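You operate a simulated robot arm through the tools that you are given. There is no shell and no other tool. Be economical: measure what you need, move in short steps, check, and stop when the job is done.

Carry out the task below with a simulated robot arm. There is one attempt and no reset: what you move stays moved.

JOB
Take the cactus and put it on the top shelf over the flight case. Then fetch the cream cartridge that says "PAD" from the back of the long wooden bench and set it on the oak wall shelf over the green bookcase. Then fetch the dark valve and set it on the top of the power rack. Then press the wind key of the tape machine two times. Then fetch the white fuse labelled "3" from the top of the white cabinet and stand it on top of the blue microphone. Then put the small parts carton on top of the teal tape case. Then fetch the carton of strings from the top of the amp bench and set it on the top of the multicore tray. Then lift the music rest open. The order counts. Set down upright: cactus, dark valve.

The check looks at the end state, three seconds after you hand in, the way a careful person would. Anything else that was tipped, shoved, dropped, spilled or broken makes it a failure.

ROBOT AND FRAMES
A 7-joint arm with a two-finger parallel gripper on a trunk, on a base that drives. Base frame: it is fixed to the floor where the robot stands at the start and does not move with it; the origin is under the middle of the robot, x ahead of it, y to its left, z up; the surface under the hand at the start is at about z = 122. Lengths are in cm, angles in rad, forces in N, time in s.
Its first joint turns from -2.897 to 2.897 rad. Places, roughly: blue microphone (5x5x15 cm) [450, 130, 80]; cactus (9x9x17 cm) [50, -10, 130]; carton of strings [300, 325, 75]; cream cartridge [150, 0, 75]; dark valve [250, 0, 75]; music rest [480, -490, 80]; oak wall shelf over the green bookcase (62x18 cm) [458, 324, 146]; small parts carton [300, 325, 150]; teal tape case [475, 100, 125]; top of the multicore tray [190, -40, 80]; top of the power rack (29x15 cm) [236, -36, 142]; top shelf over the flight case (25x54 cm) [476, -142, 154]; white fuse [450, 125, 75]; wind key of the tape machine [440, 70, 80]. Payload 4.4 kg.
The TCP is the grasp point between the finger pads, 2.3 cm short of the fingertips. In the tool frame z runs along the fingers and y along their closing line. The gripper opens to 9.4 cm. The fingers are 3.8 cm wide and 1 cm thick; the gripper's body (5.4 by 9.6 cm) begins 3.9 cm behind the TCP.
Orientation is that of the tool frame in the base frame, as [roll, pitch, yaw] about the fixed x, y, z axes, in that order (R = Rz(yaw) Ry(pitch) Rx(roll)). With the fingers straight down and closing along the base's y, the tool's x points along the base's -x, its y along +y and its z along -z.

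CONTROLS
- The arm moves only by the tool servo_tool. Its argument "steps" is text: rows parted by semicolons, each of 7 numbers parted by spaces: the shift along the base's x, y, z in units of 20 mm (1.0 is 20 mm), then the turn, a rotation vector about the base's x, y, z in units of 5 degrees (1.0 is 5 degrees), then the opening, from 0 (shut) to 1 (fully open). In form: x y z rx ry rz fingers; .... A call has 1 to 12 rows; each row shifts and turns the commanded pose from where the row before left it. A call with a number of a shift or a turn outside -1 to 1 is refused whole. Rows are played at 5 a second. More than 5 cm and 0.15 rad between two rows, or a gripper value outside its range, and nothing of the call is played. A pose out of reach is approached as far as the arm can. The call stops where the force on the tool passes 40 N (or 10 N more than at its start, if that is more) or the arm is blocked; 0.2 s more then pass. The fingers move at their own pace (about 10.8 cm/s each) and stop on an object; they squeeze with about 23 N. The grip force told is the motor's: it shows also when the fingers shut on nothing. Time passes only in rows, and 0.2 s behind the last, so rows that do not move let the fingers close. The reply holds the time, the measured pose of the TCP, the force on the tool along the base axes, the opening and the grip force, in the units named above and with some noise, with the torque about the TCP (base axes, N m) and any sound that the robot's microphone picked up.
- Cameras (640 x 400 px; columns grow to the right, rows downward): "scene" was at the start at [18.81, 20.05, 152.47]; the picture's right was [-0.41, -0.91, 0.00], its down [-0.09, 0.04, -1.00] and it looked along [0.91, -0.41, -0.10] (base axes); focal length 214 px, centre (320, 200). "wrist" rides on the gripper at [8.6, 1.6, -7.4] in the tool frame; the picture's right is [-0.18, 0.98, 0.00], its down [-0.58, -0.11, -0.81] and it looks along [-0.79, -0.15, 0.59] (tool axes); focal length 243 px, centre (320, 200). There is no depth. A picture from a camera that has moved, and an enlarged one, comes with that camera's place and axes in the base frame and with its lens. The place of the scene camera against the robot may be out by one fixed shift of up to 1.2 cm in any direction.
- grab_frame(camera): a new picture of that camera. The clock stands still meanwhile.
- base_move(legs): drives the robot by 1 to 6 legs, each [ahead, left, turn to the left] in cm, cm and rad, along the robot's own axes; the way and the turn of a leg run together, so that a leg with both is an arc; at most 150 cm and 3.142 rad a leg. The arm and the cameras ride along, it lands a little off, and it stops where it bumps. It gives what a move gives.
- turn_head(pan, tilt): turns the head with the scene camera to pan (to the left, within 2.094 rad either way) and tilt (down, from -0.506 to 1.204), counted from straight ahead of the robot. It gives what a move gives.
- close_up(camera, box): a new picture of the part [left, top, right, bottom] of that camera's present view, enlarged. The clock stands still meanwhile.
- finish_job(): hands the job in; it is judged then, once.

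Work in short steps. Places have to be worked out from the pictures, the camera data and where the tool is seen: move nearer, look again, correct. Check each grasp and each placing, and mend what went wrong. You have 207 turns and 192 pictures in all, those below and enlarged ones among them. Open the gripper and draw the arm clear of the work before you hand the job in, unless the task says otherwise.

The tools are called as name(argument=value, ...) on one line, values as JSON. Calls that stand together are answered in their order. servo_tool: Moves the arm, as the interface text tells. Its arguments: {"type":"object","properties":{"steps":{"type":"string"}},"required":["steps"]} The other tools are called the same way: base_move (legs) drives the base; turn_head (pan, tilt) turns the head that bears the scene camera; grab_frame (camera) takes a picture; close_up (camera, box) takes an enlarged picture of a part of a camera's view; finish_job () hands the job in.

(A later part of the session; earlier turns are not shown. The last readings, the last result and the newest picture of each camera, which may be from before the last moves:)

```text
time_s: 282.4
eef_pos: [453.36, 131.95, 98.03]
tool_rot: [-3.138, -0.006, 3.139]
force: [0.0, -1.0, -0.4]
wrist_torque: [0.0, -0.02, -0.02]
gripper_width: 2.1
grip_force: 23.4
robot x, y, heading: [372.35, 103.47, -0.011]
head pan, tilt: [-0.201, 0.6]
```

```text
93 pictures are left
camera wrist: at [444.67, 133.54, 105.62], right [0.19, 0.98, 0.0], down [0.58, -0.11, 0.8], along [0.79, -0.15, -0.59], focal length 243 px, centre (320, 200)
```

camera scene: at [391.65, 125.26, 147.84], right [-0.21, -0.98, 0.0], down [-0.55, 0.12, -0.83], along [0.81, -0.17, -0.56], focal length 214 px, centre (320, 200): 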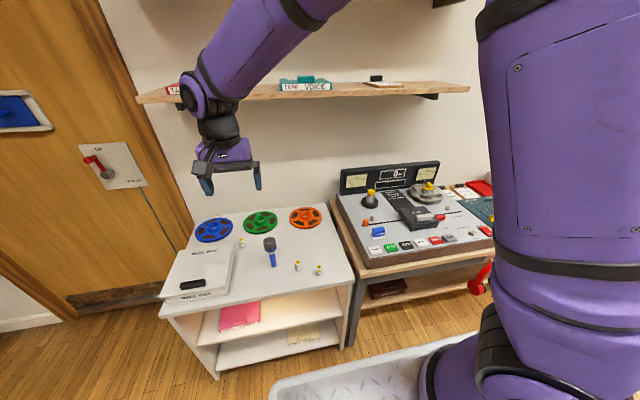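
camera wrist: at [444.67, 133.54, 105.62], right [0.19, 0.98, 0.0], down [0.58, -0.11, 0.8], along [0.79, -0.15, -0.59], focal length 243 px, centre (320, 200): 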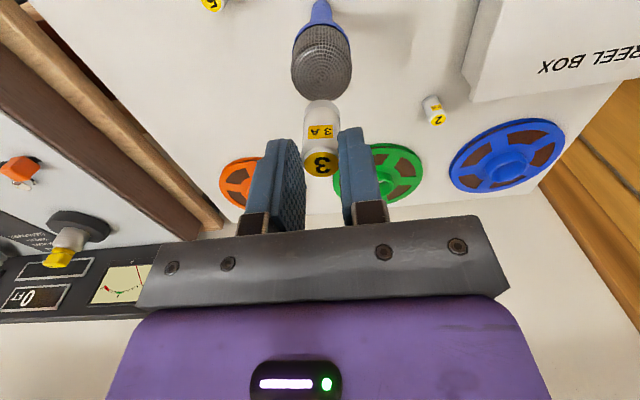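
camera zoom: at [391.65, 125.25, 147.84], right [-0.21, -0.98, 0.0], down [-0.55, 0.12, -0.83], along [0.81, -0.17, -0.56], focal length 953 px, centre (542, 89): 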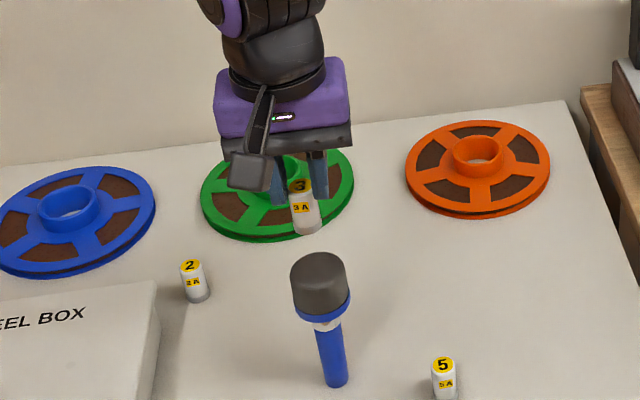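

Both views show the fuse directly over the mic's grille. I lower 3 cm and look again.

servo_tool(steps="0 0.05 -0.5 0 0 0 0; 0 0 -0.5 0 0 0 0; 0 0 -0.4 0 0 0 0; 0 0 0 0 0 0 0")

close_up(camera="scene", box=[240, 200, 300, 260])

close_up(camera="wrist", box=[240, 0, 400, 200])

```text
time_s: 283.4
eef_pos: [453.13, 131.89, 95.22]
tool_rot: [-3.139, -0.005, 3.14]
force: [-0.3, -0.3, -0.6]
wrist_torque: [0.0, 0.01, -0.03]
gripper_width: 2.1
grip_force: 22.9
robot x, y, heading: [372.56, 103.51, -0.009]
head pan, tilt: [-0.201, 0.6]
```

```text
6.67 times, centred on (270, 230) of scene
camera zoom: at [391.65, 125.26, 147.84], right [-0.21, -0.98, 0.0], down [-0.55, 0.12, -0.83], along [0.81, -0.17, -0.56], focal length 1430 px, centre (653, 0)
```

zoom: 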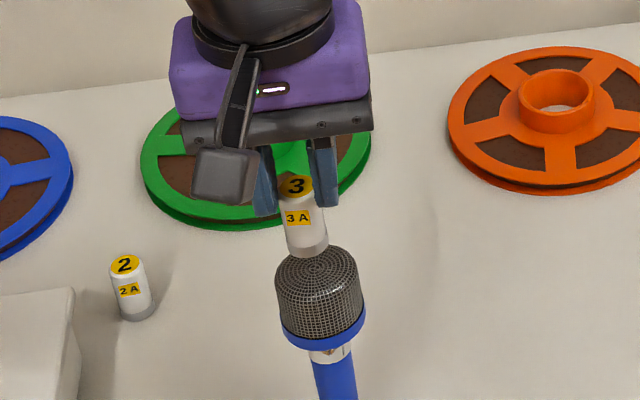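

```text
2.00 times, centred on (320, 100) of wrist
camera zoom: at [444.54, 133.61, 102.8], right [0.19, 0.98, 0.0], down [0.59, -0.11, 0.8], along [0.79, -0.15, -0.6], focal length 485 px, centre (320, 400)
```

zoom: 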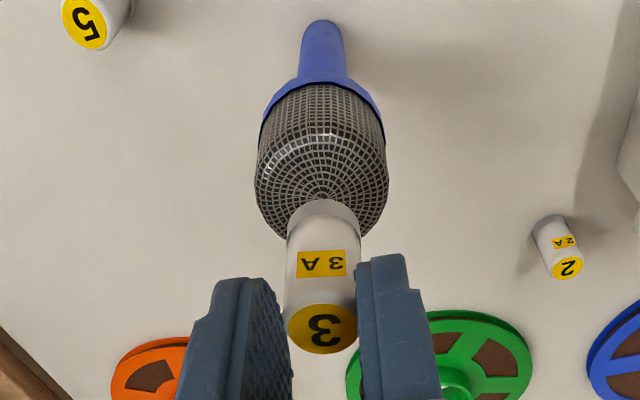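

About 1.5 cm of gap is left and the fuse is well centred. I lower 1 cm, then look.

servo_tool(steps="0 -0.05 -0.2 0 0 0 0; 0 0 -0.2 0 0 0 0; 0 0 -0.1 0 0 0 0; 0 0 0 0 0 0 0")

close_up(camera="scene", box=[250, 215, 290, 255])

```text
time_s: 284.4
eef_pos: [453.23, 131.79, 94.23]
tool_rot: [-3.138, -0.005, 3.141]
force: [-0.5, 0.2, -0.1]
wrist_torque: [-0.01, 0.0, -0.03]
gripper_width: 2.11
grip_force: 22.8
robot x, y, heading: [372.49, 103.38, -0.007]
head pan, tilt: [-0.201, 0.6]
```

```text
10.00 times, centred on (270, 235) of scene
camera zoom: at [391.65, 125.26, 147.84], right [-0.21, -0.98, 0.0], down [-0.55, 0.12, -0.83], along [0.81, -0.17, -0.56], focal length 2145 px, centre (820, -150)
```

zoom: 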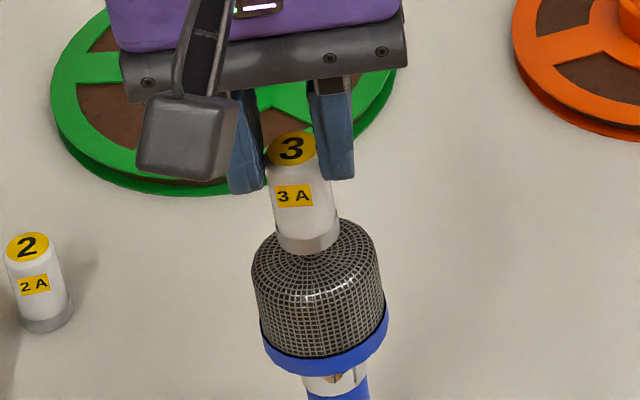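

servo_tool(steps="0 -0.05 -0.05 0 0 0 0; 0 0 -0.05 0 0 0 0; 0 0 -0.05 0 0 0 0; 0 0 0 0 0 0 0")

close_up(camera="scene", box=[250, 215, 290, 255])

```text
time_s: 285.4
eef_pos: [453.17, 131.81, 94.18]
tool_rot: [-3.139, -0.006, 3.141]
force: [0.1, 0.5, 0.3]
wrist_torque: [0.04, -0.04, 0.05]
gripper_width: 2.12
grip_force: 23.3
robot x, y, heading: [372.28, 103.56, -0.005]
head pan, tilt: [-0.201, 0.6]
```

```text
10.00 times, centred on (270, 235) of scene
camera zoom: at [391.65, 125.26, 147.84], right [-0.21, -0.98, 0.0], down [-0.55, 0.12, -0.83], along [0.81, -0.17, -0.56], focal length 2145 px, centre (820, -150)
```

zoom: 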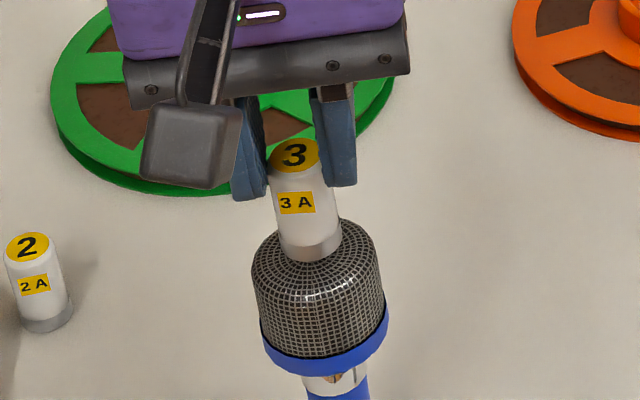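

servo_tool(steps="0 0 -0.05 0 0 0 0; 0 0 -0.05 0 0 0 0; 0 0 0 0 0 0 0")

close_up(camera="wrist", box=[270, 20, 370, 180])

```text
time_s: 286.2
eef_pos: [453.09, 131.7, 93.86]
tool_rot: [-3.138, -0.006, 3.14]
force: [0.0, -0.6, 0.0]
wrist_torque: [0.02, 0.03, -0.03]
gripper_width: 2.08
grip_force: 23.0
robot x, y, heading: [372.32, 103.24, -0.004]
head pan, tilt: [-0.201, 0.6]
```

```text
2.50 times, centred on (320, 100) of wrist
camera zoom: at [444.46, 133.4, 101.31], right [0.19, 0.98, 0.0], down [0.59, -0.11, 0.8], along [0.79, -0.15, -0.59], focal length 606 px, centre (320, 450)
```

zoom: 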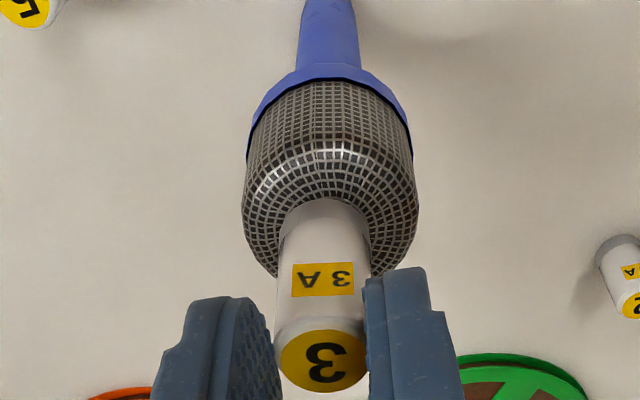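

servo_tool(steps="0 0 -0.05 0 0 0 0; 0 0 -0.05 0 0 0 0; 0 0 0 0 0 0 0")

close_up(camera="scene", box=[250, 215, 290, 255])

```text
time_s: 287.0
eef_pos: [453.18, 131.75, 93.65]
tool_rot: [-3.139, -0.005, 3.141]
force: [0.4, 1.0, 0.1]
wrist_torque: [-0.01, 0.02, -0.04]
gripper_width: 2.15
grip_force: 23.2
robot x, y, heading: [372.14, 103.26, -0.009]
head pan, tilt: [-0.201, 0.6]
```

```text
10.00 times, centred on (270, 235) of scene
camera zoom: at [391.65, 125.26, 147.84], right [-0.21, -0.98, 0.0], down [-0.55, 0.12, -0.83], along [0.81, -0.17, -0.56], focal length 2145 px, centre (820, -150)
```

zoom: 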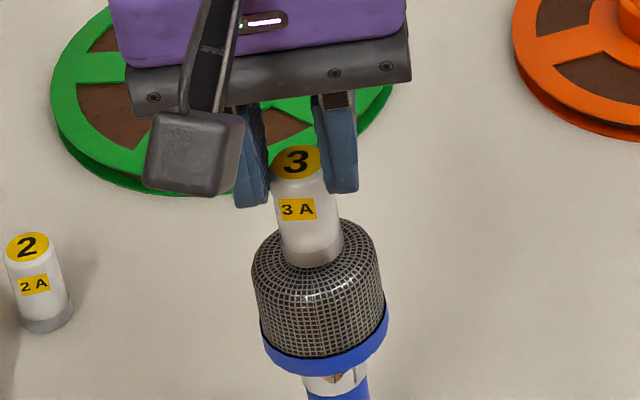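

servo_tool(steps="0 0 -0.05 0 0 0 0; 0 0 -0.05 0 0 0 0; 0 0 0 0 0 0 0")

```text
time_s: 287.8
eef_pos: [453.07, 131.73, 93.38]
tool_rot: [-3.139, -0.007, 3.141]
force: [0.8, 0.0, -0.1]
wrist_torque: [0.05, 0.02, 0.01]
gripper_width: 2.09
grip_force: 22.8
robot x, y, heading: [372.47, 103.11, -0.004]
head pan, tilt: [-0.201, 0.6]
```

servo_tool(steps="0 0 -0.05 0 0 0 0; 0 0 -0.05 0 0 0 0; 0 0 0 0 0 0 0")

close_up(camera="scene", box=[250, 215, 290, 255])

```text
time_s: 288.6
eef_pos: [453.1, 131.75, 93.29]
tool_rot: [-3.138, -0.004, 3.141]
force: [-1.0, -0.1, 6.0]
wrist_torque: [0.03, 0.07, 0.02]
gripper_width: 2.12
grip_force: 23.1
robot x, y, heading: [372.38, 103.27, -0.005]
head pan, tilt: [-0.201, 0.6]
```

```text
10.00 times, centred on (270, 235) of scene
camera zoom: at [391.62, 125.25, 147.84], right [-0.21, -0.98, 0.0], down [-0.55, 0.12, -0.83], along [0.81, -0.17, -0.56], focal length 2145 px, centre (820, -150)
```

zoom: 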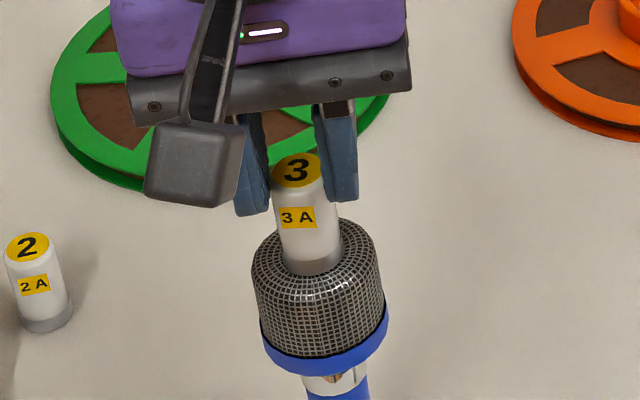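

Contact (6 N). I ease half a millimetre and open gradually, then rise straight up.

servo_tool(steps="0 0 0.03 0 0 0 0; 0 0 0 0 0 0 0.28; 0 0 0 0 0 0 0.4; 0 0 0 0 0 0 0.5; 0 0 0 0 0 0 0.5; 0 0 0.5 0 0 0 0.5; 0 0 0.8 0 0 0 0.5; 0 0 1 0 0 0 0.5; 0 0 1 0 0 0 0.5; 0 0 1 0 0 0 0.5; 0 0 1 0 0 0 0.5; 0 0 0 0 0 0 0.5")

close_up(camera="scene", box=[220, 180, 320, 280])

```text
time_s: 291.2
eef_pos: [453.04, 131.89, 103.85]
tool_rot: [-3.14, -0.004, 3.14]
force: [0.7, -0.2, -0.1]
wrist_torque: [0.03, 0.01, 0.02]
gripper_width: 4.69
grip_force: 0.0
robot x, y, heading: [372.24, 103.0, -0.004]
head pan, tilt: [-0.201, 0.6]
```

```text
4.00 times, centred on (270, 230) of scene
camera zoom: at [391.65, 125.26, 147.84], right [-0.21, -0.98, 0.0], down [-0.55, 0.12, -0.82], along [0.81, -0.17, -0.57], focal length 858 px, centre (520, 80)
```

zoom: 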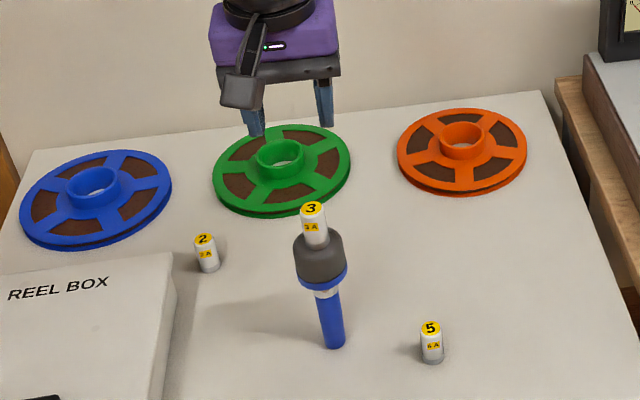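

The fuse stands on the mic. I retract the arm, turn to face the far wall, and drive toward the amp bench for the small parts carton.

servo_tool(steps="-0.5 0 1 0 0 0 1; -1 0 1 0 0 0 1; -1 0 1 0 0 0 1; -1 0 1 0 0 0 1; -1 0 1 0 0 0 1; -1 -1 1 0 0 0 1; -1 -1 1 0 0 0 1; -1 -1 1 0 0 0 1; -1 -1 1 0 0 0 1; -1 -1 1 0 0 0 1; -1 -1 1 0 0 0 1; -1 -1 1 0 0 0 1")

base_move(legs=[[-20, 0, 0], [0, 0, 1.571], [75, 40, 0]])

turn_head(pan=0.0, tilt=0.2)

grab_frame(camera="scene")

```text
time_s: 293.8
eef_pos: [430.3, 117.54, 127.81]
tool_rot: [-3.137, -0.006, 3.139]
force: [0.5, 0.8, -0.8]
wrist_torque: [-0.05, 0.0, 0.01]
gripper_width: 9.4
grip_force: 0.2
robot x, y, heading: [372.32, 103.32, -0.005]
head pan, tilt: [-0.201, 0.6]
```

```text
time_s: 303.3
eef_pos: [294.66, 234.17, 127.87]
tool_rot: [-3.139, -0.005, -1.546]
force: [0.0, 0.3, -0.4]
wrist_torque: [0.0, -0.01, -0.02]
gripper_width: 9.44
grip_force: 0.1
robot x, y, heading: [310.68, 176.64, 1.593]
head pan, tilt: [-0.201, 0.6]
```

```text
time_s: 304.2
eef_pos: [294.8, 234.2, 127.9]
tool_rot: [-3.138, -0.003, -1.547]
force: [0.3, -0.3, -0.1]
wrist_torque: [0.01, 0.01, -0.01]
gripper_width: 9.39
grip_force: 0.1
robot x, y, heading: [310.42, 176.87, 1.586]
head pan, tilt: [0.0, 0.201]
```

```text
84 pictures are left
camera scene: at [287.18, 195.89, 151.51], right [1.0, 0.02, 0.0], down [0.0, -0.2, -0.98], along [-0.02, 0.98, -0.2], focal length 214 px, centre (320, 200)
```

scene: 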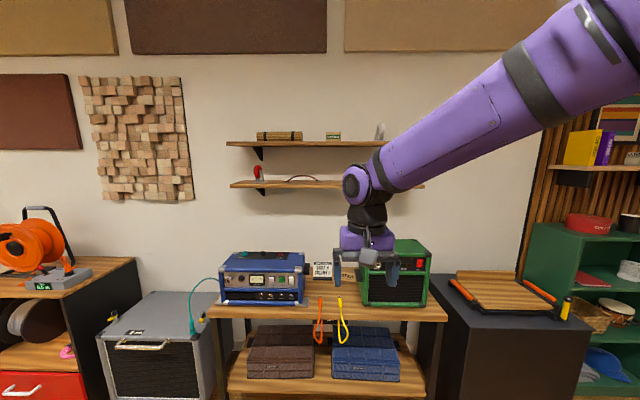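

I enlarge the wall shelves and the amp-bench top to identify the cartons.

close_up(camera="scene", box=[220, 110, 400, 200])

close_up(camera="scene", box=[270, 230, 400, 320])

grab_frame(camera="wrist")

```text
3.56 times, centred on (310, 155) of scene
camera zoom: at [287.18, 195.89, 151.51], right [1.0, 0.02, 0.0], down [0.0, -0.2, -0.98], along [-0.02, 0.98, -0.2], focal length 763 px, centre (356, 360)
```

zoom: 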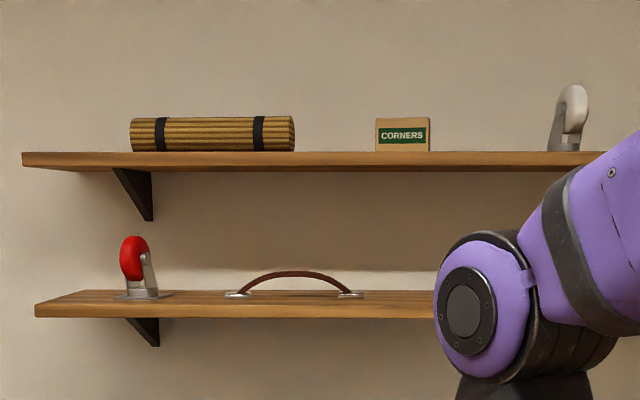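

```text
4.44 times, centred on (335, 275) of scene
camera zoom: at [287.18, 195.89, 151.51], right [1.0, 0.02, 0.0], down [0.0, -0.2, -0.98], along [-0.02, 0.98, -0.2], focal length 953 px, centre (253, -133)
```

zoom: 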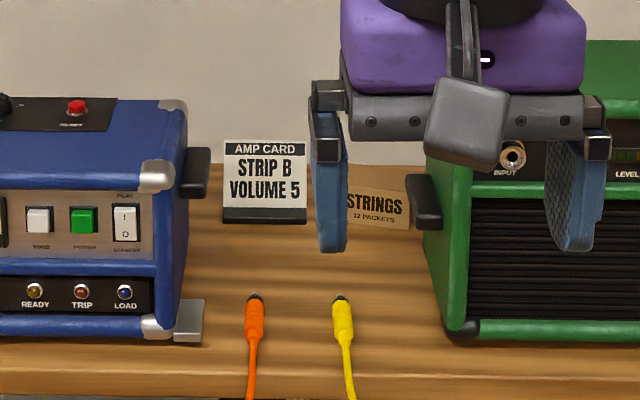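

```text
81 pictures are left
camera wrist: at [293.27, 225.51, 135.44], right [-0.99, 0.16, 0.0], down [0.09, 0.59, 0.8], along [0.13, 0.79, -0.59], focal length 243 px, centre (320, 200)
```

wrist: 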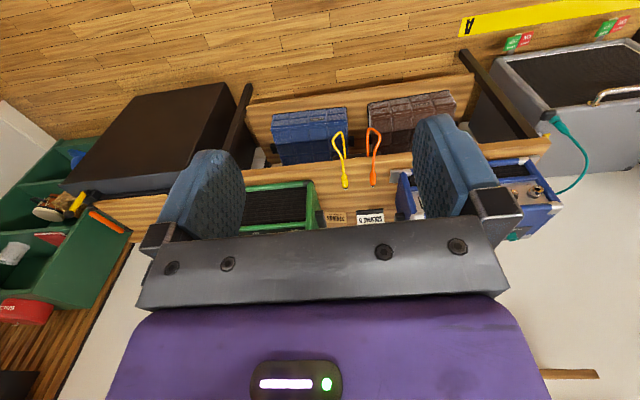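

The "CORNERS" carton on the upper shelf is the small parts carton (about 9 cm wide, 5 cm high, near x≈292); the strings carton is on the amp bench between the amps. I raise the arm to shelf-top height before going nearer.

servo_tool(steps="0 0 1 0 0 0 1; 0 0 1 0 0 0 1; 0 0 1 0 0 0 1; 0 0 1 0 0 0 1; 0 0 1 0 0 0 1; 0 0 1 0 0 0 1; 0 0 1 0 0 0 1; 0 0 1 0 0 0 1; 0 0 1 0 0 0 1; 0 0 1 0 0 0 1; 0 0 1 0 0 0 1; 0 0 1 0 0 0 1")

servo_tool(steps="0 0 1 0 0 0 1; 0 0 1 0 0 0 1; 0 0 1 0 0 0 1; 0 0 1 0 0 0 1; 0 0 1 0 0 0 1; 0 0 1 0 0 0 1; 0 0 1 0 0 0 1; 0 0 1 0 0 0 1; 0 0 1 0 0 0 1; 0 0 1 0 0 0 1; 0 0 1 0 0 0 1; 0 0 0 0 0 0 1")

grab_frame(camera="wrist")

close_up(camera="scene", box=[220, 110, 420, 210])

```text
time_s: 306.8
eef_pos: [294.69, 234.23, 151.96]
tool_rot: [-3.138, -0.006, -1.545]
force: [1.2, -0.3, 0.9]
wrist_torque: [0.0, 0.01, 0.0]
gripper_width: 9.41
grip_force: 0.1
robot x, y, heading: [310.44, 176.34, 1.589]
head pan, tilt: [0.0, 0.201]
```

```text
time_s: 309.4
eef_pos: [294.9, 233.9, 165.11]
tool_rot: [-3.14, -0.001, -1.547]
force: [0.6, -0.4, -0.2]
wrist_torque: [0.0, -0.01, 0.01]
gripper_width: 9.39
grip_force: 0.1
out of reach, approached as far as the arm can: row 7, 8, 9, 10, 11
robot x, y, heading: [310.8, 176.62, 1.589]
head pan, tilt: [0.0, 0.201]
```

```text
80 pictures are left
camera wrist: at [293.4, 225.25, 172.64], right [-0.99, 0.16, 0.0], down [0.09, 0.59, 0.81], along [0.13, 0.79, -0.59], focal length 243 px, centre (320, 200)
```

wrist: 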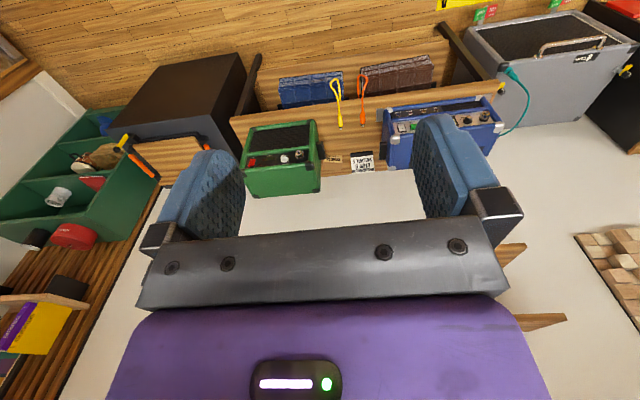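

```text
3.20 times, centred on (320, 160) of scene
camera zoom: at [287.18, 195.89, 151.52], right [1.0, 0.02, 0.0], down [0.0, -0.2, -0.98], along [-0.02, 0.98, -0.2], focal length 686 px, centre (320, 328)
```

zoom: 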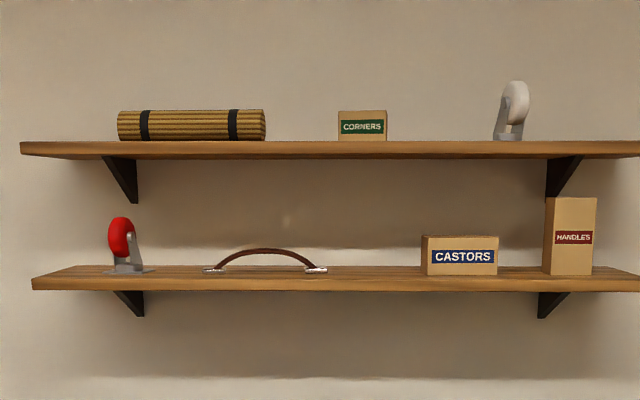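

CORNERS is the smallest of three parts cartons (CASTORS and HANDLES are bigger), so it is the one. I drive nearer and look at it with the wrist camera.

base_move(legs=[[52, 2, -0.015]])

grab_frame(camera="wrist")

grab_frame(camera="scene")

```text
time_s: 312.5
eef_pos: [292.64, 286.28, 165.19]
tool_rot: [-3.139, -0.001, -1.557]
force: [0.2, 0.5, 0.8]
wrist_torque: [0.02, 0.01, -0.03]
gripper_width: 9.41
grip_force: 0.2
robot x, y, heading: [307.61, 228.48, 1.576]
head pan, tilt: [0.0, 0.201]
```

```text
78 pictures are left
camera wrist: at [291.14, 277.67, 172.64], right [-0.99, 0.17, 0.0], down [0.1, 0.58, 0.81], along [0.14, 0.79, -0.59], focal length 243 px, centre (320, 200)
```

wrist: 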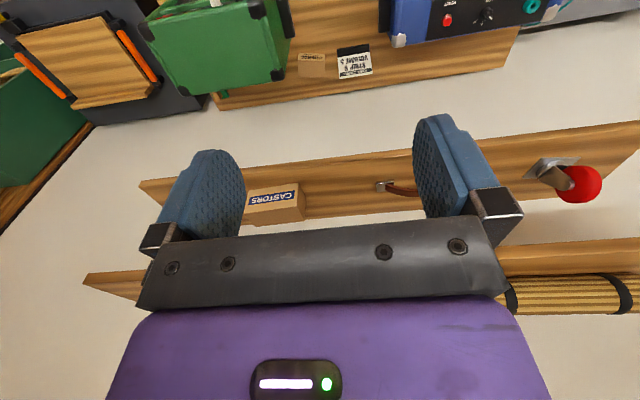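

```text
77 pictures are left
camera scene: at [284.61, 248.39, 151.52], right [1.0, 0.01, 0.0], down [0.0, -0.2, -0.98], along [-0.01, 0.98, -0.2], focal length 214 px, centre (320, 200)
```

scene: 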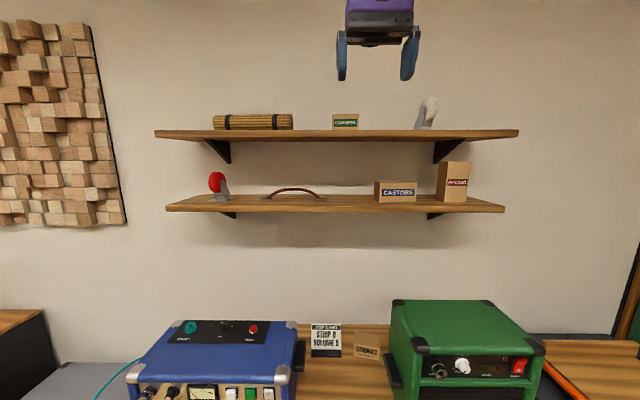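

The upper shelf's front edge is at y≈313, its top z≈158; CORNERS is at x≈292, about 8.4 cm wide, so I'd rather grip it across its depth. I turn the hand by 90° about the vertical.

servo_tool(steps="0 0 0 0 0 1 1; 0 0 0 0 0 1 1; 0 0 0 0 0 1 1; 0 0 0 0 0 1 1; 0 0 0 0 0 1 1; 0 0 0 0 0 1 1; 0 0 0 0 0 1 1; 0 0 0 0 0 1 1; 0 0 0 0 0 1 1; 0 0 0 0 0 1 1; 0 0 0 0 0 1 1; 0 0 0 0 0 1 1")

servo_tool(steps="0 0 0 0 0 1 1; 0 0 0 0 0 1 1; 0 0 0 0 0 1 1; 0 0 0 0 0 1 1; 0 0 0 0 0 1 1; 0 0 0 0 0 0.8 1; 0 0 0 0 0 0 1")

grab_frame(camera="wrist")

```text
time_s: 315.1
eef_pos: [292.66, 286.32, 165.11]
tool_rot: [-3.139, -0.002, -0.508]
force: [-0.4, 0.7, -0.2]
wrist_torque: [-0.02, -0.02, 0.02]
gripper_width: 9.43
grip_force: 0.1
robot x, y, heading: [307.8, 228.53, 1.579]
head pan, tilt: [0.0, 0.201]
```

```text
time_s: 316.7
eef_pos: [292.71, 286.35, 165.12]
tool_rot: [-3.14, -0.001, -0.001]
force: [0.4, 0.3, -0.5]
wrist_torque: [-0.02, 0.02, 0.0]
gripper_width: 9.43
grip_force: 0.1
robot x, y, heading: [308.01, 228.94, 1.58]
head pan, tilt: [0.0, 0.201]
```

```text
76 pictures are left
camera wrist: at [301.28, 284.7, 172.65], right [-0.19, -0.98, 0.0], down [-0.58, 0.11, 0.81], along [-0.79, 0.15, -0.59], focal length 243 px, centre (320, 200)
```

wrist: 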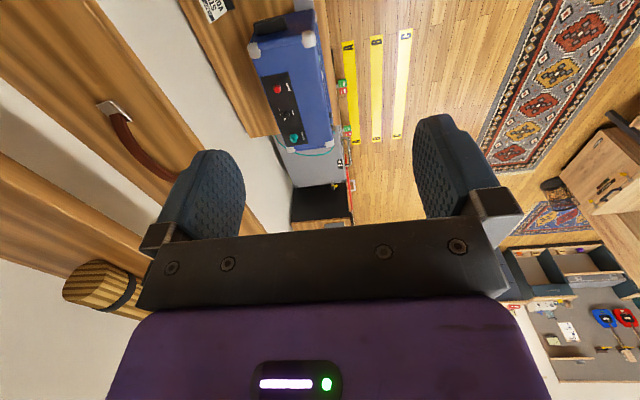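

The 90° turn hides the carton and placing under a shelf will need a near-horizontal hand anyway. I undo the turn and tilt the tool 60° forward instead, which also lets the wrist camera see the carton.

servo_tool(steps="0 0 0 0 0 -1 1; 0 0 0 0 0 -1 1; 0 0 0 0 0 -1 1; 0 0 0 0 0 -1 1; 0 0 0 0 0 -1 1; 0 0 0 0 0 -1 1; 0 0 0 0 0 -1 1; 0 0 0 0 0 -1 1; 0 0 0 0 0 -1 1; 0 0 0 0 0 -1 1; 0 0 0 0 0 -1 1; 0 0 0 0 0 -1 1")

servo_tool(steps="0 0 0 0 0 -1 1; 0 0 0 0 0 -1 1; 0 0 0 0 0 -1 1; 0 0 0 0 0 -1 1; 0 0 0 0 0 -1 1; 0 0 0 0 0 -1 1; 0 -0.3 0 1 0 0 1; 0 -0.3 0 1 0 0 1; 0 -0.3 0 1 0 0 1; 0 -0.3 0 1 0 0 1; 0 -0.3 0 1 0 0 1; 0 -0.3 0 1 0 0 1")

servo_tool(steps="0 0 0 1 0 0 1; 0 0 0 1 0 0 1; 0 0 0 1 0 0 1; 0 0 0 1 0 0 1; 0 0 0 1 0 0 1; 0 0 0 1 0 0 1; 0 0 0 0 0 0 1")

grab_frame(camera="wrist")

```text
time_s: 319.3
eef_pos: [292.74, 286.31, 165.14]
tool_rot: [-3.139, -0.002, -1.05]
force: [-0.2, 1.5, -0.2]
wrist_torque: [-0.03, 0.0, 0.03]
gripper_width: 9.39
grip_force: 0.0
robot x, y, heading: [307.77, 228.89, 1.577]
head pan, tilt: [0.0, 0.201]
```

```text
time_s: 321.9
eef_pos: [292.68, 282.64, 165.06]
tool_rot: [-3.141, 0.523, -1.574]
force: [0.7, 0.2, 0.2]
wrist_torque: [-0.03, -0.01, 0.0]
gripper_width: 9.39
grip_force: 0.0
robot x, y, heading: [308.17, 228.93, 1.58]
head pan, tilt: [0.0, 0.201]
```

```text
time_s: 323.5
eef_pos: [292.67, 282.82, 165.17]
tool_rot: [3.138, 1.048, -1.576]
force: [1.1, -0.2, 1.1]
wrist_torque: [0.0, 0.0, 0.01]
gripper_width: 9.41
grip_force: 0.0
robot x, y, heading: [307.54, 229.08, 1.582]
head pan, tilt: [0.0, 0.201]
```

```text
75 pictures are left
camera wrist: at [291.01, 271.98, 161.44], right [-0.98, 0.1, 0.16], down [0.11, -0.41, 0.91], along [0.15, 0.91, 0.39], focal length 243 px, centre (320, 200)
```

wrist: 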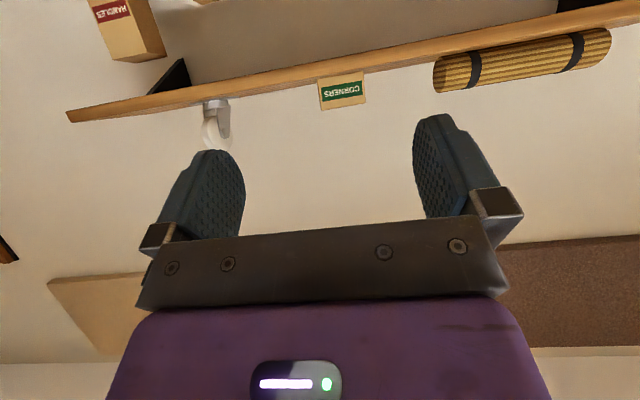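

CORNERS: centre ≈ [291.3, ~317, 161.5], about 7.8 cm wide and square to me — it fits between the open fingers. I move in to y≈306 at z≈164 and check alignment.

servo_tool(steps="-0.3 1 0 0 0 0 1; -0.3 1 0 0 0 0 1; 0 1 0 0 0 0 1; 0 1 0 0 0 0 1; 0 1 0 0 0 0 1; 0 1 0 0 0 0 1; 0 1 0 0 0 0 1; 0 1 0 0 0 0 1; 0 1 0 0 0 0 1; 0 1 0 0 0 0 1; 0 1 0 0 0 0 1; 0 0.6 0 0 0 0 1")

grab_frame(camera="wrist")

close_up(camera="scene", box=[260, 50, 440, 160])

```text
time_s: 326.1
eef_pos: [291.41, 305.96, 165.04]
tool_rot: [3.139, 1.045, -1.576]
force: [0.5, -0.4, 0.9]
wrist_torque: [-0.01, 0.02, -0.02]
gripper_width: 9.4
grip_force: 0.1
robot x, y, heading: [308.07, 228.89, 1.578]
head pan, tilt: [0.0, 0.201]
```

```text
74 pictures are left
camera wrist: at [289.76, 295.19, 161.37], right [-0.98, 0.1, 0.16], down [0.11, -0.41, 0.91], along [0.15, 0.91, 0.39], focal length 243 px, centre (320, 200)
```

wrist: 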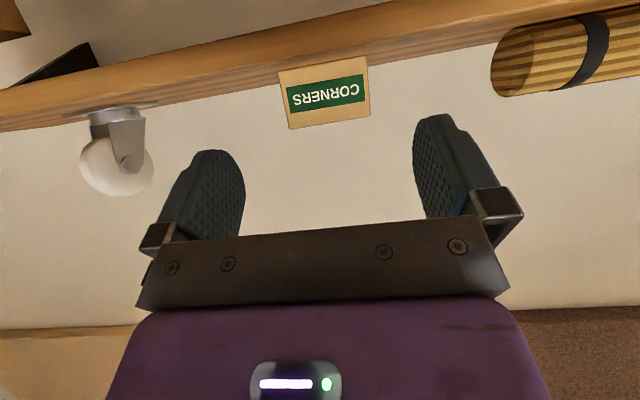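

```text
3.56 times, centred on (350, 105) of scene
camera zoom: at [284.61, 248.37, 151.52], right [1.0, 0.01, 0.0], down [0.0, -0.2, -0.98], along [-0.01, 0.98, -0.2], focal length 763 px, centre (213, 538)
```

zoom: 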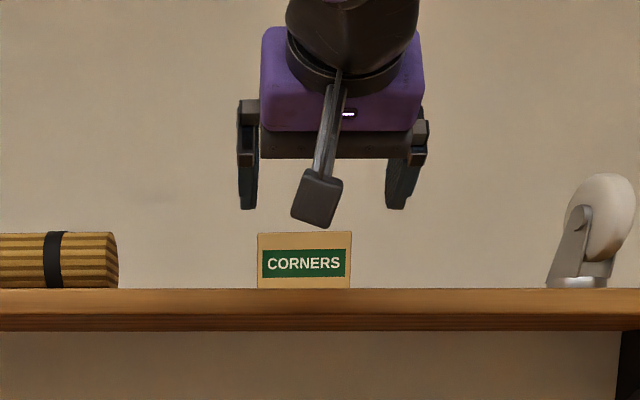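

Combining the two views, the carton's front face is at y≈322, 8.6 cm wide, centre x≈291.5 — tight but feasible. I ease the tilt to 55° (so the camera block clears the shelf), and move to just short of it.

servo_tool(steps="0.05 1 0 -1 0 0 1; 0 1 0 0 0 0 1; 0 1 0 0 0 0 1; 0 1 0 0 0 0 1; 0 0.8 0 0 0 0 1; 0 0 0 0 0 0 1")

grab_frame(camera="wrist")

close_up(camera="scene", box=[280, 70, 400, 150])

```text
time_s: 327.5
eef_pos: [291.61, 315.49, 165.18]
tool_rot: [3.14, 0.96, -1.575]
force: [-0.1, 0.0, 0.0]
wrist_torque: [0.02, 0.02, 0.0]
gripper_width: 9.4
grip_force: 0.1
robot x, y, heading: [307.99, 228.76, 1.58]
head pan, tilt: [0.0, 0.201]
```

```text
72 pictures are left
camera wrist: at [289.96, 304.45, 162.41], right [-0.98, 0.11, 0.15], down [0.11, -0.33, 0.94], along [0.15, 0.94, 0.31], focal length 243 px, centre (320, 200)
```

wrist: 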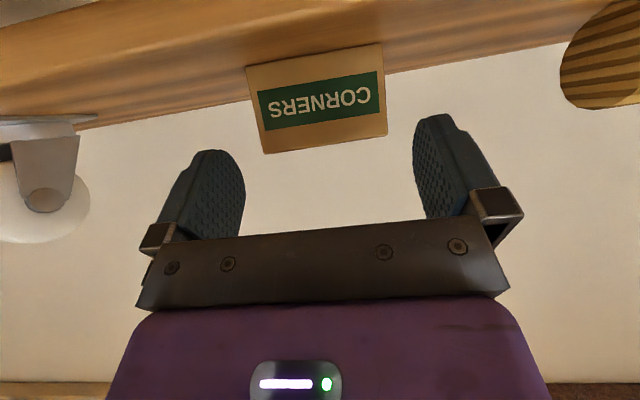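

```text
5.00 times, centred on (340, 110) of scene
camera zoom: at [284.61, 248.39, 151.52], right [1.0, 0.01, 0.0], down [0.0, -0.2, -0.98], along [-0.01, 0.98, -0.2], focal length 1072 px, centre (220, 650)
```

zoom: 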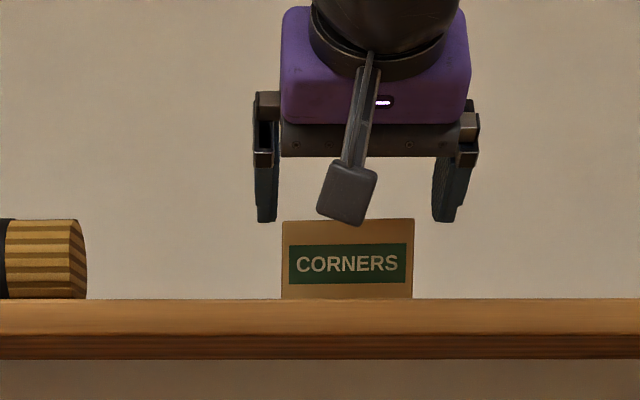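

Fingers and carton are aligned in both views (carton z 158.6–164.1). I lower to z≈163.2 and slide forward slowly to y≈324.

servo_tool(steps="0 0 -0.5 0 0 0 1; 0 0 -0.5 0 0 0 1; 0 0.5 0 0 0 0 1; 0 0.5 0 0 0 0 1; 0 0.5 0 0 0 0 1; 0 0.5 0 0 0 0 1; 0 0.5 0 0 0 0 1; 0 0.5 0 0 0 0 1; 0 0 0 0 0 0 1")

grab_frame(camera="wrist")

close_up(camera="scene", box=[280, 70, 400, 150])

```text
time_s: 329.5
eef_pos: [291.68, 321.67, 163.18]
tool_rot: [3.14, 0.958, -1.577]
force: [-0.2, 0.5, 0.2]
wrist_torque: [-0.01, 0.0, -0.03]
gripper_width: 9.38
grip_force: 0.1
robot x, y, heading: [307.82, 228.81, 1.579]
head pan, tilt: [0.0, 0.201]
```

```text
70 pictures are left
camera wrist: at [289.87, 310.5, 160.38], right [-0.98, 0.11, 0.15], down [0.11, -0.33, 0.94], along [0.15, 0.94, 0.31], focal length 243 px, centre (320, 200)
```

wrist: 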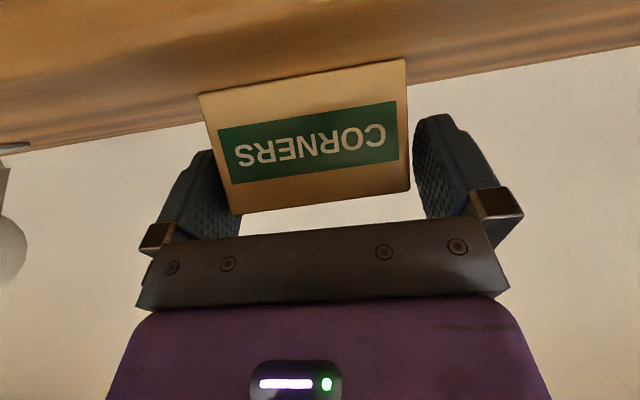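

```text
5.00 times, centred on (340, 110) of scene
camera zoom: at [284.62, 248.39, 151.52], right [1.0, 0.01, 0.0], down [0.0, -0.2, -0.98], along [-0.01, 0.98, -0.2], focal length 1072 px, centre (220, 650)
```

zoom: 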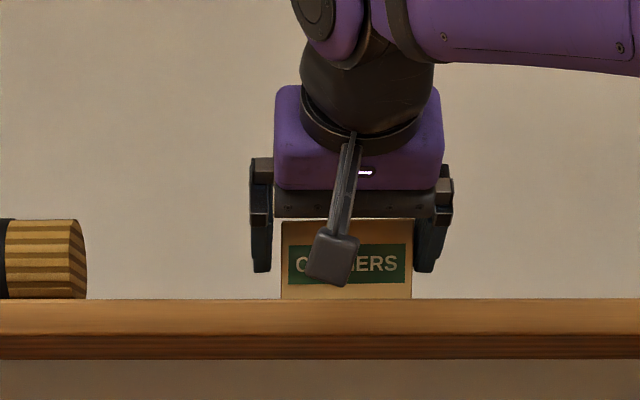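

Both views say the hand should shift about 0.3 cm in +x. I do that, go 2.2 cm further in, and close.

servo_tool(steps="0.15 0 0 0 0 0 1; 0 0.4 0 0 0 0 1; 0 0.4 0 0 0 0 1; 0 0.3 0 0 0 0 1; 0 0 0 0 0 0 1")

grab_frame(camera="wrist")

```text
time_s: 330.7
eef_pos: [292.0, 323.86, 163.06]
tool_rot: [3.14, 0.959, -1.576]
force: [-1.0, 0.7, -0.2]
wrist_torque: [-0.02, 0.01, 0.01]
gripper_width: 9.42
grip_force: 0.0
robot x, y, heading: [307.8, 228.52, 1.578]
head pan, tilt: [0.0, 0.201]
```

```text
68 pictures are left
camera wrist: at [290.24, 312.7, 160.36], right [-0.98, 0.11, 0.15], down [0.11, -0.33, 0.94], along [0.15, 0.94, 0.31], focal length 243 px, centre (320, 200)
```

wrist: 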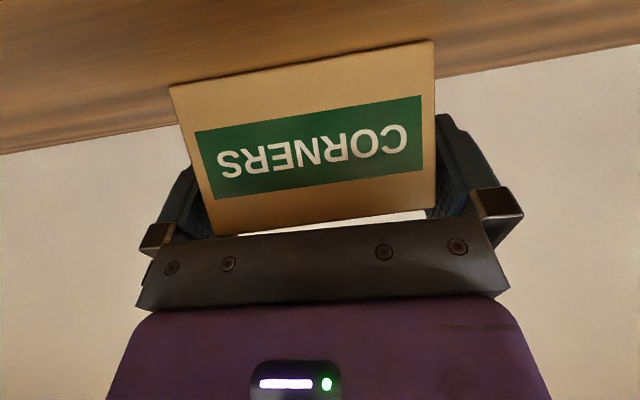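

Both fingers flank the carton with no contact force. I close and lift a little.

servo_tool(steps="0 0 0 0 0 0 0.8; 0 0 0 0 0 0 0; 0 0 0 0 0 0 0; 0 0 0 0 0 0 0")

servo_tool(steps="0 0 0.3 0 0 0 0; 0 0 0.5 0 0 0 0; 0 0 0.5 0 0 0 0; 0 0 0 0 0 0 0")

close_up(camera="scene", box=[280, 70, 400, 150])

```text
time_s: 331.7
eef_pos: [291.92, 323.69, 163.02]
tool_rot: [3.139, 0.959, -1.576]
force: [-0.5, 1.3, 2.1]
wrist_torque: [0.25, 0.14, 0.02]
gripper_width: 8.53
grip_force: 23.2
robot x, y, heading: [307.86, 229.02, 1.584]
head pan, tilt: [0.0, 0.201]
```

```text
time_s: 332.7
eef_pos: [291.91, 323.75, 165.69]
tool_rot: [3.14, 0.96, -1.577]
force: [-0.6, 0.6, -2.6]
wrist_torque: [-0.02, -0.03, 0.04]
gripper_width: 8.51
grip_force: 23.1
robot x, y, heading: [307.41, 229.13, 1.581]
head pan, tilt: [0.0, 0.201]
```

```text
5.00 times, centred on (340, 110) of scene
camera zoom: at [284.61, 248.4, 151.52], right [1.0, 0.01, 0.0], down [0.0, -0.2, -0.98], along [-0.01, 0.98, -0.2], focal length 1072 px, centre (220, 650)
```

zoom: 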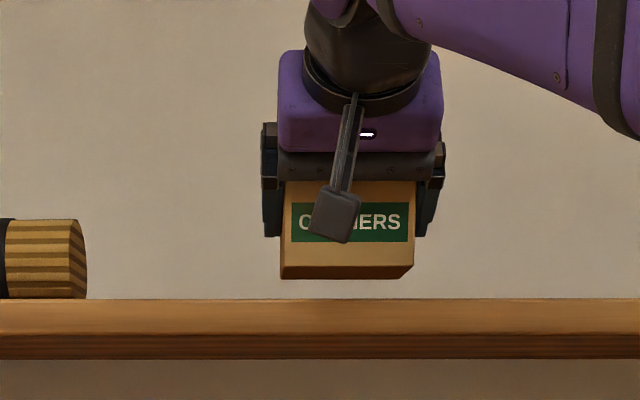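

The carton is lifted cleanly. I pull it straight out from the shelf.

servo_tool(steps="0 -1 0.1 0 0 0 0; 0 -1 0.1 0 0 0 0; 0 -1 0.1 0 0 0 0; 0 -1 0 0 0 0 0; 0 -1 0 0 0 0 0; 0 -1 0 0 0 0 0; 0 -1 0 0 0 0 0; 0 -1 0 0 0 0 0; 0 -1 0 0 0 0 0; 0 -1 0 0 0 0 0; 0 -1 0 0 0 0 0; 0 -1 0 0 0 0 0")

servo_tool(steps="0 -1 0 0 0 0 0; 0 -1 0 0 0 0 0; 0 -1 0 0 0 0 0; 0 -1 0 0 0 0 0; 0 -1 0 0 0 0 0; 0 -1 0 0 0 0 0; 0 -1 0 0 0 0 0; 0 -1 0 0 0 0 0; 0 0 0 0 0 0 0")

base_move(legs=[[-125, 0, 0], [0, -30, 0], [0, 0, -1.575]])

turn_head(pan=-0.1, tilt=0.3)

grab_frame(camera="scene")

```text
time_s: 335.3
eef_pos: [291.8, 299.83, 166.39]
tool_rot: [3.14, 0.957, -1.576]
force: [-0.9, 0.9, -1.9]
wrist_torque: [-0.01, -0.01, -0.02]
gripper_width: 8.46
grip_force: 23.4
robot x, y, heading: [307.62, 228.32, 1.584]
head pan, tilt: [0.0, 0.201]
```

```text
time_s: 337.3
eef_pos: [291.94, 283.57, 166.4]
tool_rot: [3.14, 0.958, -1.576]
force: [-0.8, -0.2, -3.0]
wrist_torque: [-0.03, 0.0, -0.03]
gripper_width: 8.5
grip_force: 22.8
robot x, y, heading: [307.76, 229.06, 1.576]
head pan, tilt: [0.0, 0.201]
```

```text
time_s: 343.1
eef_pos: [297.61, 170.62, 166.32]
tool_rot: [3.14, 0.958, -1.658]
force: [0.7, 0.3, -3.5]
wrist_torque: [0.03, 0.0, 0.01]
gripper_width: 8.48
grip_force: 23.0
robot x, y, heading: [309.15, 114.57, 1.495]
head pan, tilt: [0.0, 0.201]
stopped in leg 1: the robot was blocked; the commanded pose is now the measured one
```

```text
time_s: 343.8
eef_pos: [297.49, 170.51, 166.37]
tool_rot: [3.14, 0.959, -1.657]
force: [0.4, 0.1, -2.4]
wrist_torque: [-0.04, 0.02, -0.01]
gripper_width: 8.49
grip_force: 23.1
robot x, y, heading: [308.85, 114.5, 1.497]
head pan, tilt: [-0.099, 0.3]
```

```text
66 pictures are left
camera scene: at [288.2, 135.92, 150.59], right [0.99, -0.17, 0.0], down [-0.05, -0.29, -0.96], along [0.16, 0.94, -0.3], focal length 214 px, centre (320, 200)
```

scene: 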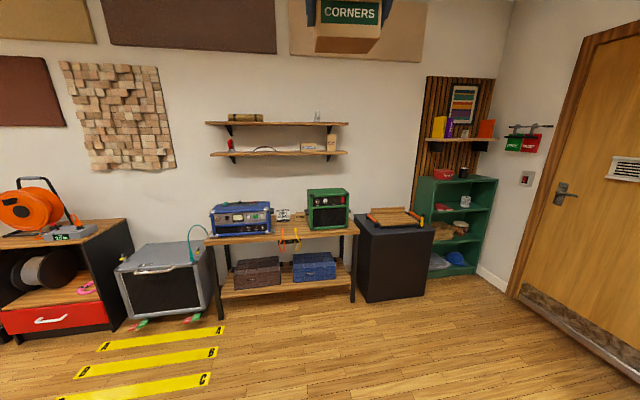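

Something behind stopped the base (probably the table behind the partition). I move forward 12 cm and look back to see it.

base_move(legs=[[12, 0, 0]])

turn_head(pan=2.0, tilt=0.6)

grab_frame(camera="scene")

```text
time_s: 345.1
eef_pos: [298.29, 182.38, 166.44]
tool_rot: [3.139, 0.959, -1.658]
force: [-0.1, 0.8, -2.5]
wrist_torque: [0.0, 0.0, -0.01]
gripper_width: 8.47
grip_force: 22.7
robot x, y, heading: [309.78, 126.51, 1.496]
head pan, tilt: [-0.099, 0.3]
```

```text
time_s: 347.1
eef_pos: [298.38, 182.28, 166.49]
tool_rot: [3.14, 0.957, -1.658]
force: [0.5, -0.6, -2.9]
wrist_torque: [-0.03, 0.02, 0.0]
gripper_width: 8.5
grip_force: 22.6
robot x, y, heading: [309.93, 126.82, 1.496]
head pan, tilt: [2.0, 0.6]
```

```text
65 pictures are left
camera scene: at [279.19, 135.48, 147.84], right [-0.35, 0.94, 0.0], down [0.53, 0.2, -0.83], along [-0.77, -0.29, -0.56], focal length 214 px, centre (320, 200)
```

scene: 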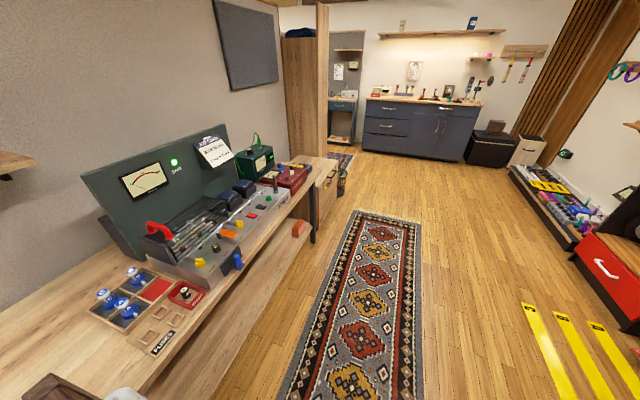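

Only a bench edge was touched; the items on it look intact. I strafe right to x≈370, turn to face the right wall and look at the tape shelf.

base_move(legs=[[5, -60, 0], [0, 0, -1.496], [0, -38, 0]])

turn_head(pan=0.0, tilt=0.25)

grab_frame(camera="scene")

grab_frame(camera="wrist")

```text
time_s: 356.1
eef_pos: [425.11, 104.46, 166.49]
tool_rot: [3.138, 0.958, 3.141]
force: [-0.1, 0.7, -3.1]
wrist_torque: [0.0, 0.01, 0.01]
gripper_width: 8.46
grip_force: 22.4
robot x, y, heading: [370.4, 88.17, 0.013]
head pan, tilt: [2.0, 0.6]
```

```text
time_s: 358.0
eef_pos: [425.02, 104.4, 166.52]
tool_rot: [3.14, 0.959, 3.14]
force: [-0.4, 0.7, -2.3]
wrist_torque: [0.01, 0.02, 0.03]
gripper_width: 8.49
grip_force: 23.4
robot x, y, heading: [370.15, 88.34, 0.009]
head pan, tilt: [0.0, 0.25]
```

```text
64 pictures are left
camera scene: at [389.94, 112.43, 151.06], right [0.01, -1.0, 0.0], down [-0.25, 0.0, -0.97], along [0.97, 0.01, -0.25], focal length 214 px, centre (320, 200)
```

scene: 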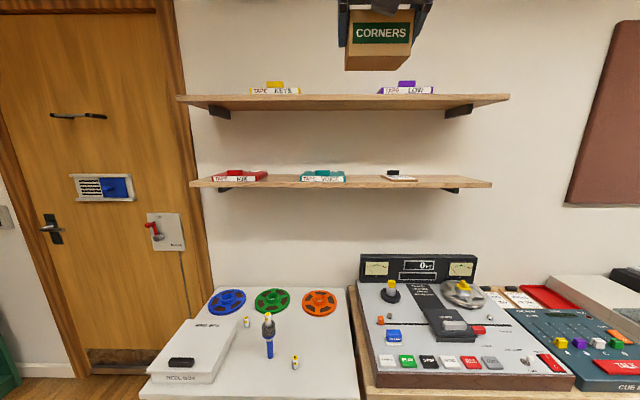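

```text
63 pictures are left
camera wrist: at [414.04, 106.06, 163.7], right [0.11, 0.98, 0.15], down [-0.32, -0.11, 0.94], along [0.94, -0.15, 0.31], focal length 243 px, centre (320, 200)
```

wrist: 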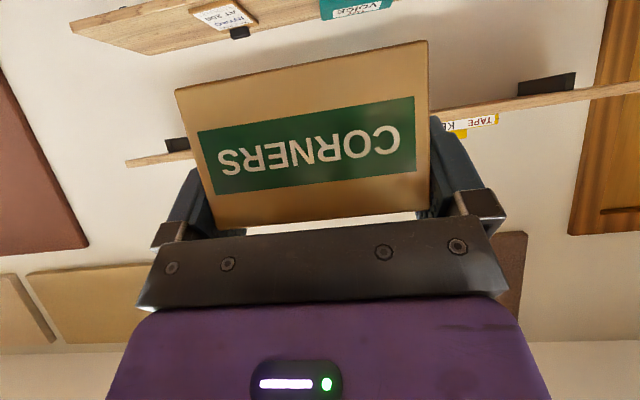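

The teal "VOICE" case is on the lower wall shelf, near [478, 113, ~138]; the shelf above is around z≈165. I enlarge it.

close_up(camera="scene", box=[260, 90, 400, 200])

```text
3.64 times, centred on (330, 145) of scene
camera zoom: at [389.94, 112.43, 151.06], right [0.01, -1.0, 0.0], down [-0.25, 0.0, -0.97], along [0.97, 0.01, -0.25], focal length 780 px, centre (284, 400)
```

zoom: 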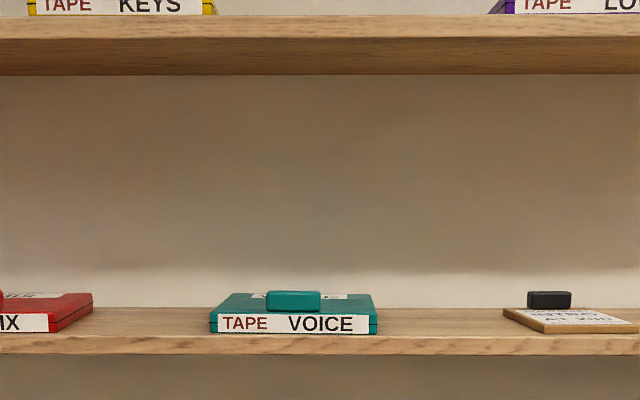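

The case is ~18 cm wide (y≈113), x 471.5–488.5, top z≈139.5, with a small handle block at the middle of its front edge; the carton fits behind the handle. I set the hand's height to z≈149 and line up in y, then drive closer.

servo_tool(steps="0 1 -1 0 0 0 0; 0 1 -1 0 0 0 0; 0 1 -1 0 0 0 0; 0 1 -1 0 0 0 0; 0 0.2 -1 0 0 0 0; 0 0 -1 0 0 0 0; 0 0 -1 0 0 0 0; 0 0 -1 0 0 0 0; 0 0 -0.7 0 0 0 0; 0 0 0 0 0 0 0")

base_move(legs=[[20, 0, -0.01]])

grab_frame(camera="scene")

grab_frame(camera="wrist")

```text
time_s: 360.2
eef_pos: [425.06, 112.85, 149.0]
tool_rot: [3.138, 0.956, 3.138]
force: [0.2, -0.4, -3.7]
wrist_torque: [-0.01, 0.0, 0.0]
gripper_width: 8.47
grip_force: 22.9
robot x, y, heading: [370.71, 88.35, 0.012]
head pan, tilt: [0.0, 0.25]
```

```text
time_s: 361.8
eef_pos: [445.29, 112.5, 149.13]
tool_rot: [3.138, 0.959, 3.13]
force: [-0.5, 0.3, -2.5]
wrist_torque: [0.01, 0.0, 0.0]
gripper_width: 8.49
grip_force: 22.6
robot x, y, heading: [390.31, 88.67, 0.005]
head pan, tilt: [0.0, 0.25]
```

```text
61 pictures are left
camera scene: at [410.11, 112.38, 151.06], right [0.0, -1.0, 0.0], down [-0.25, 0.0, -0.97], along [0.97, 0.0, -0.25], focal length 214 px, centre (320, 200)
```

scene: 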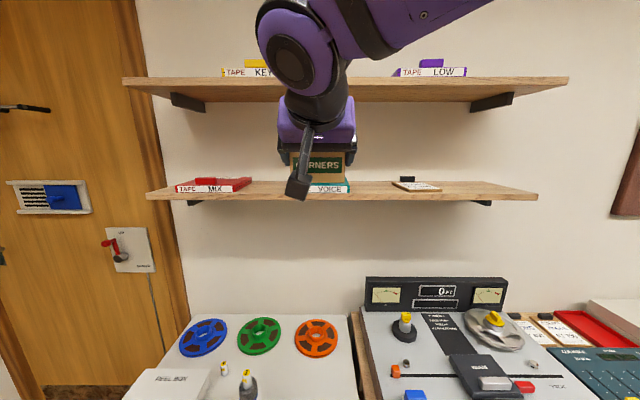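

```text
60 pictures are left
camera wrist: at [434.21, 114.21, 146.34], right [0.12, 0.98, 0.15], down [-0.33, -0.11, 0.94], along [0.94, -0.16, 0.31], focal length 243 px, centre (320, 200)
```

wrist: 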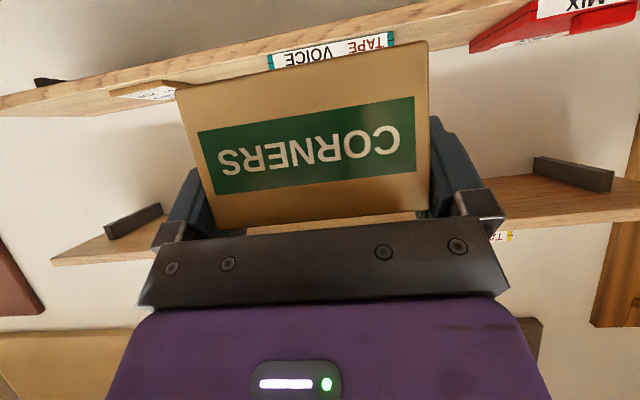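

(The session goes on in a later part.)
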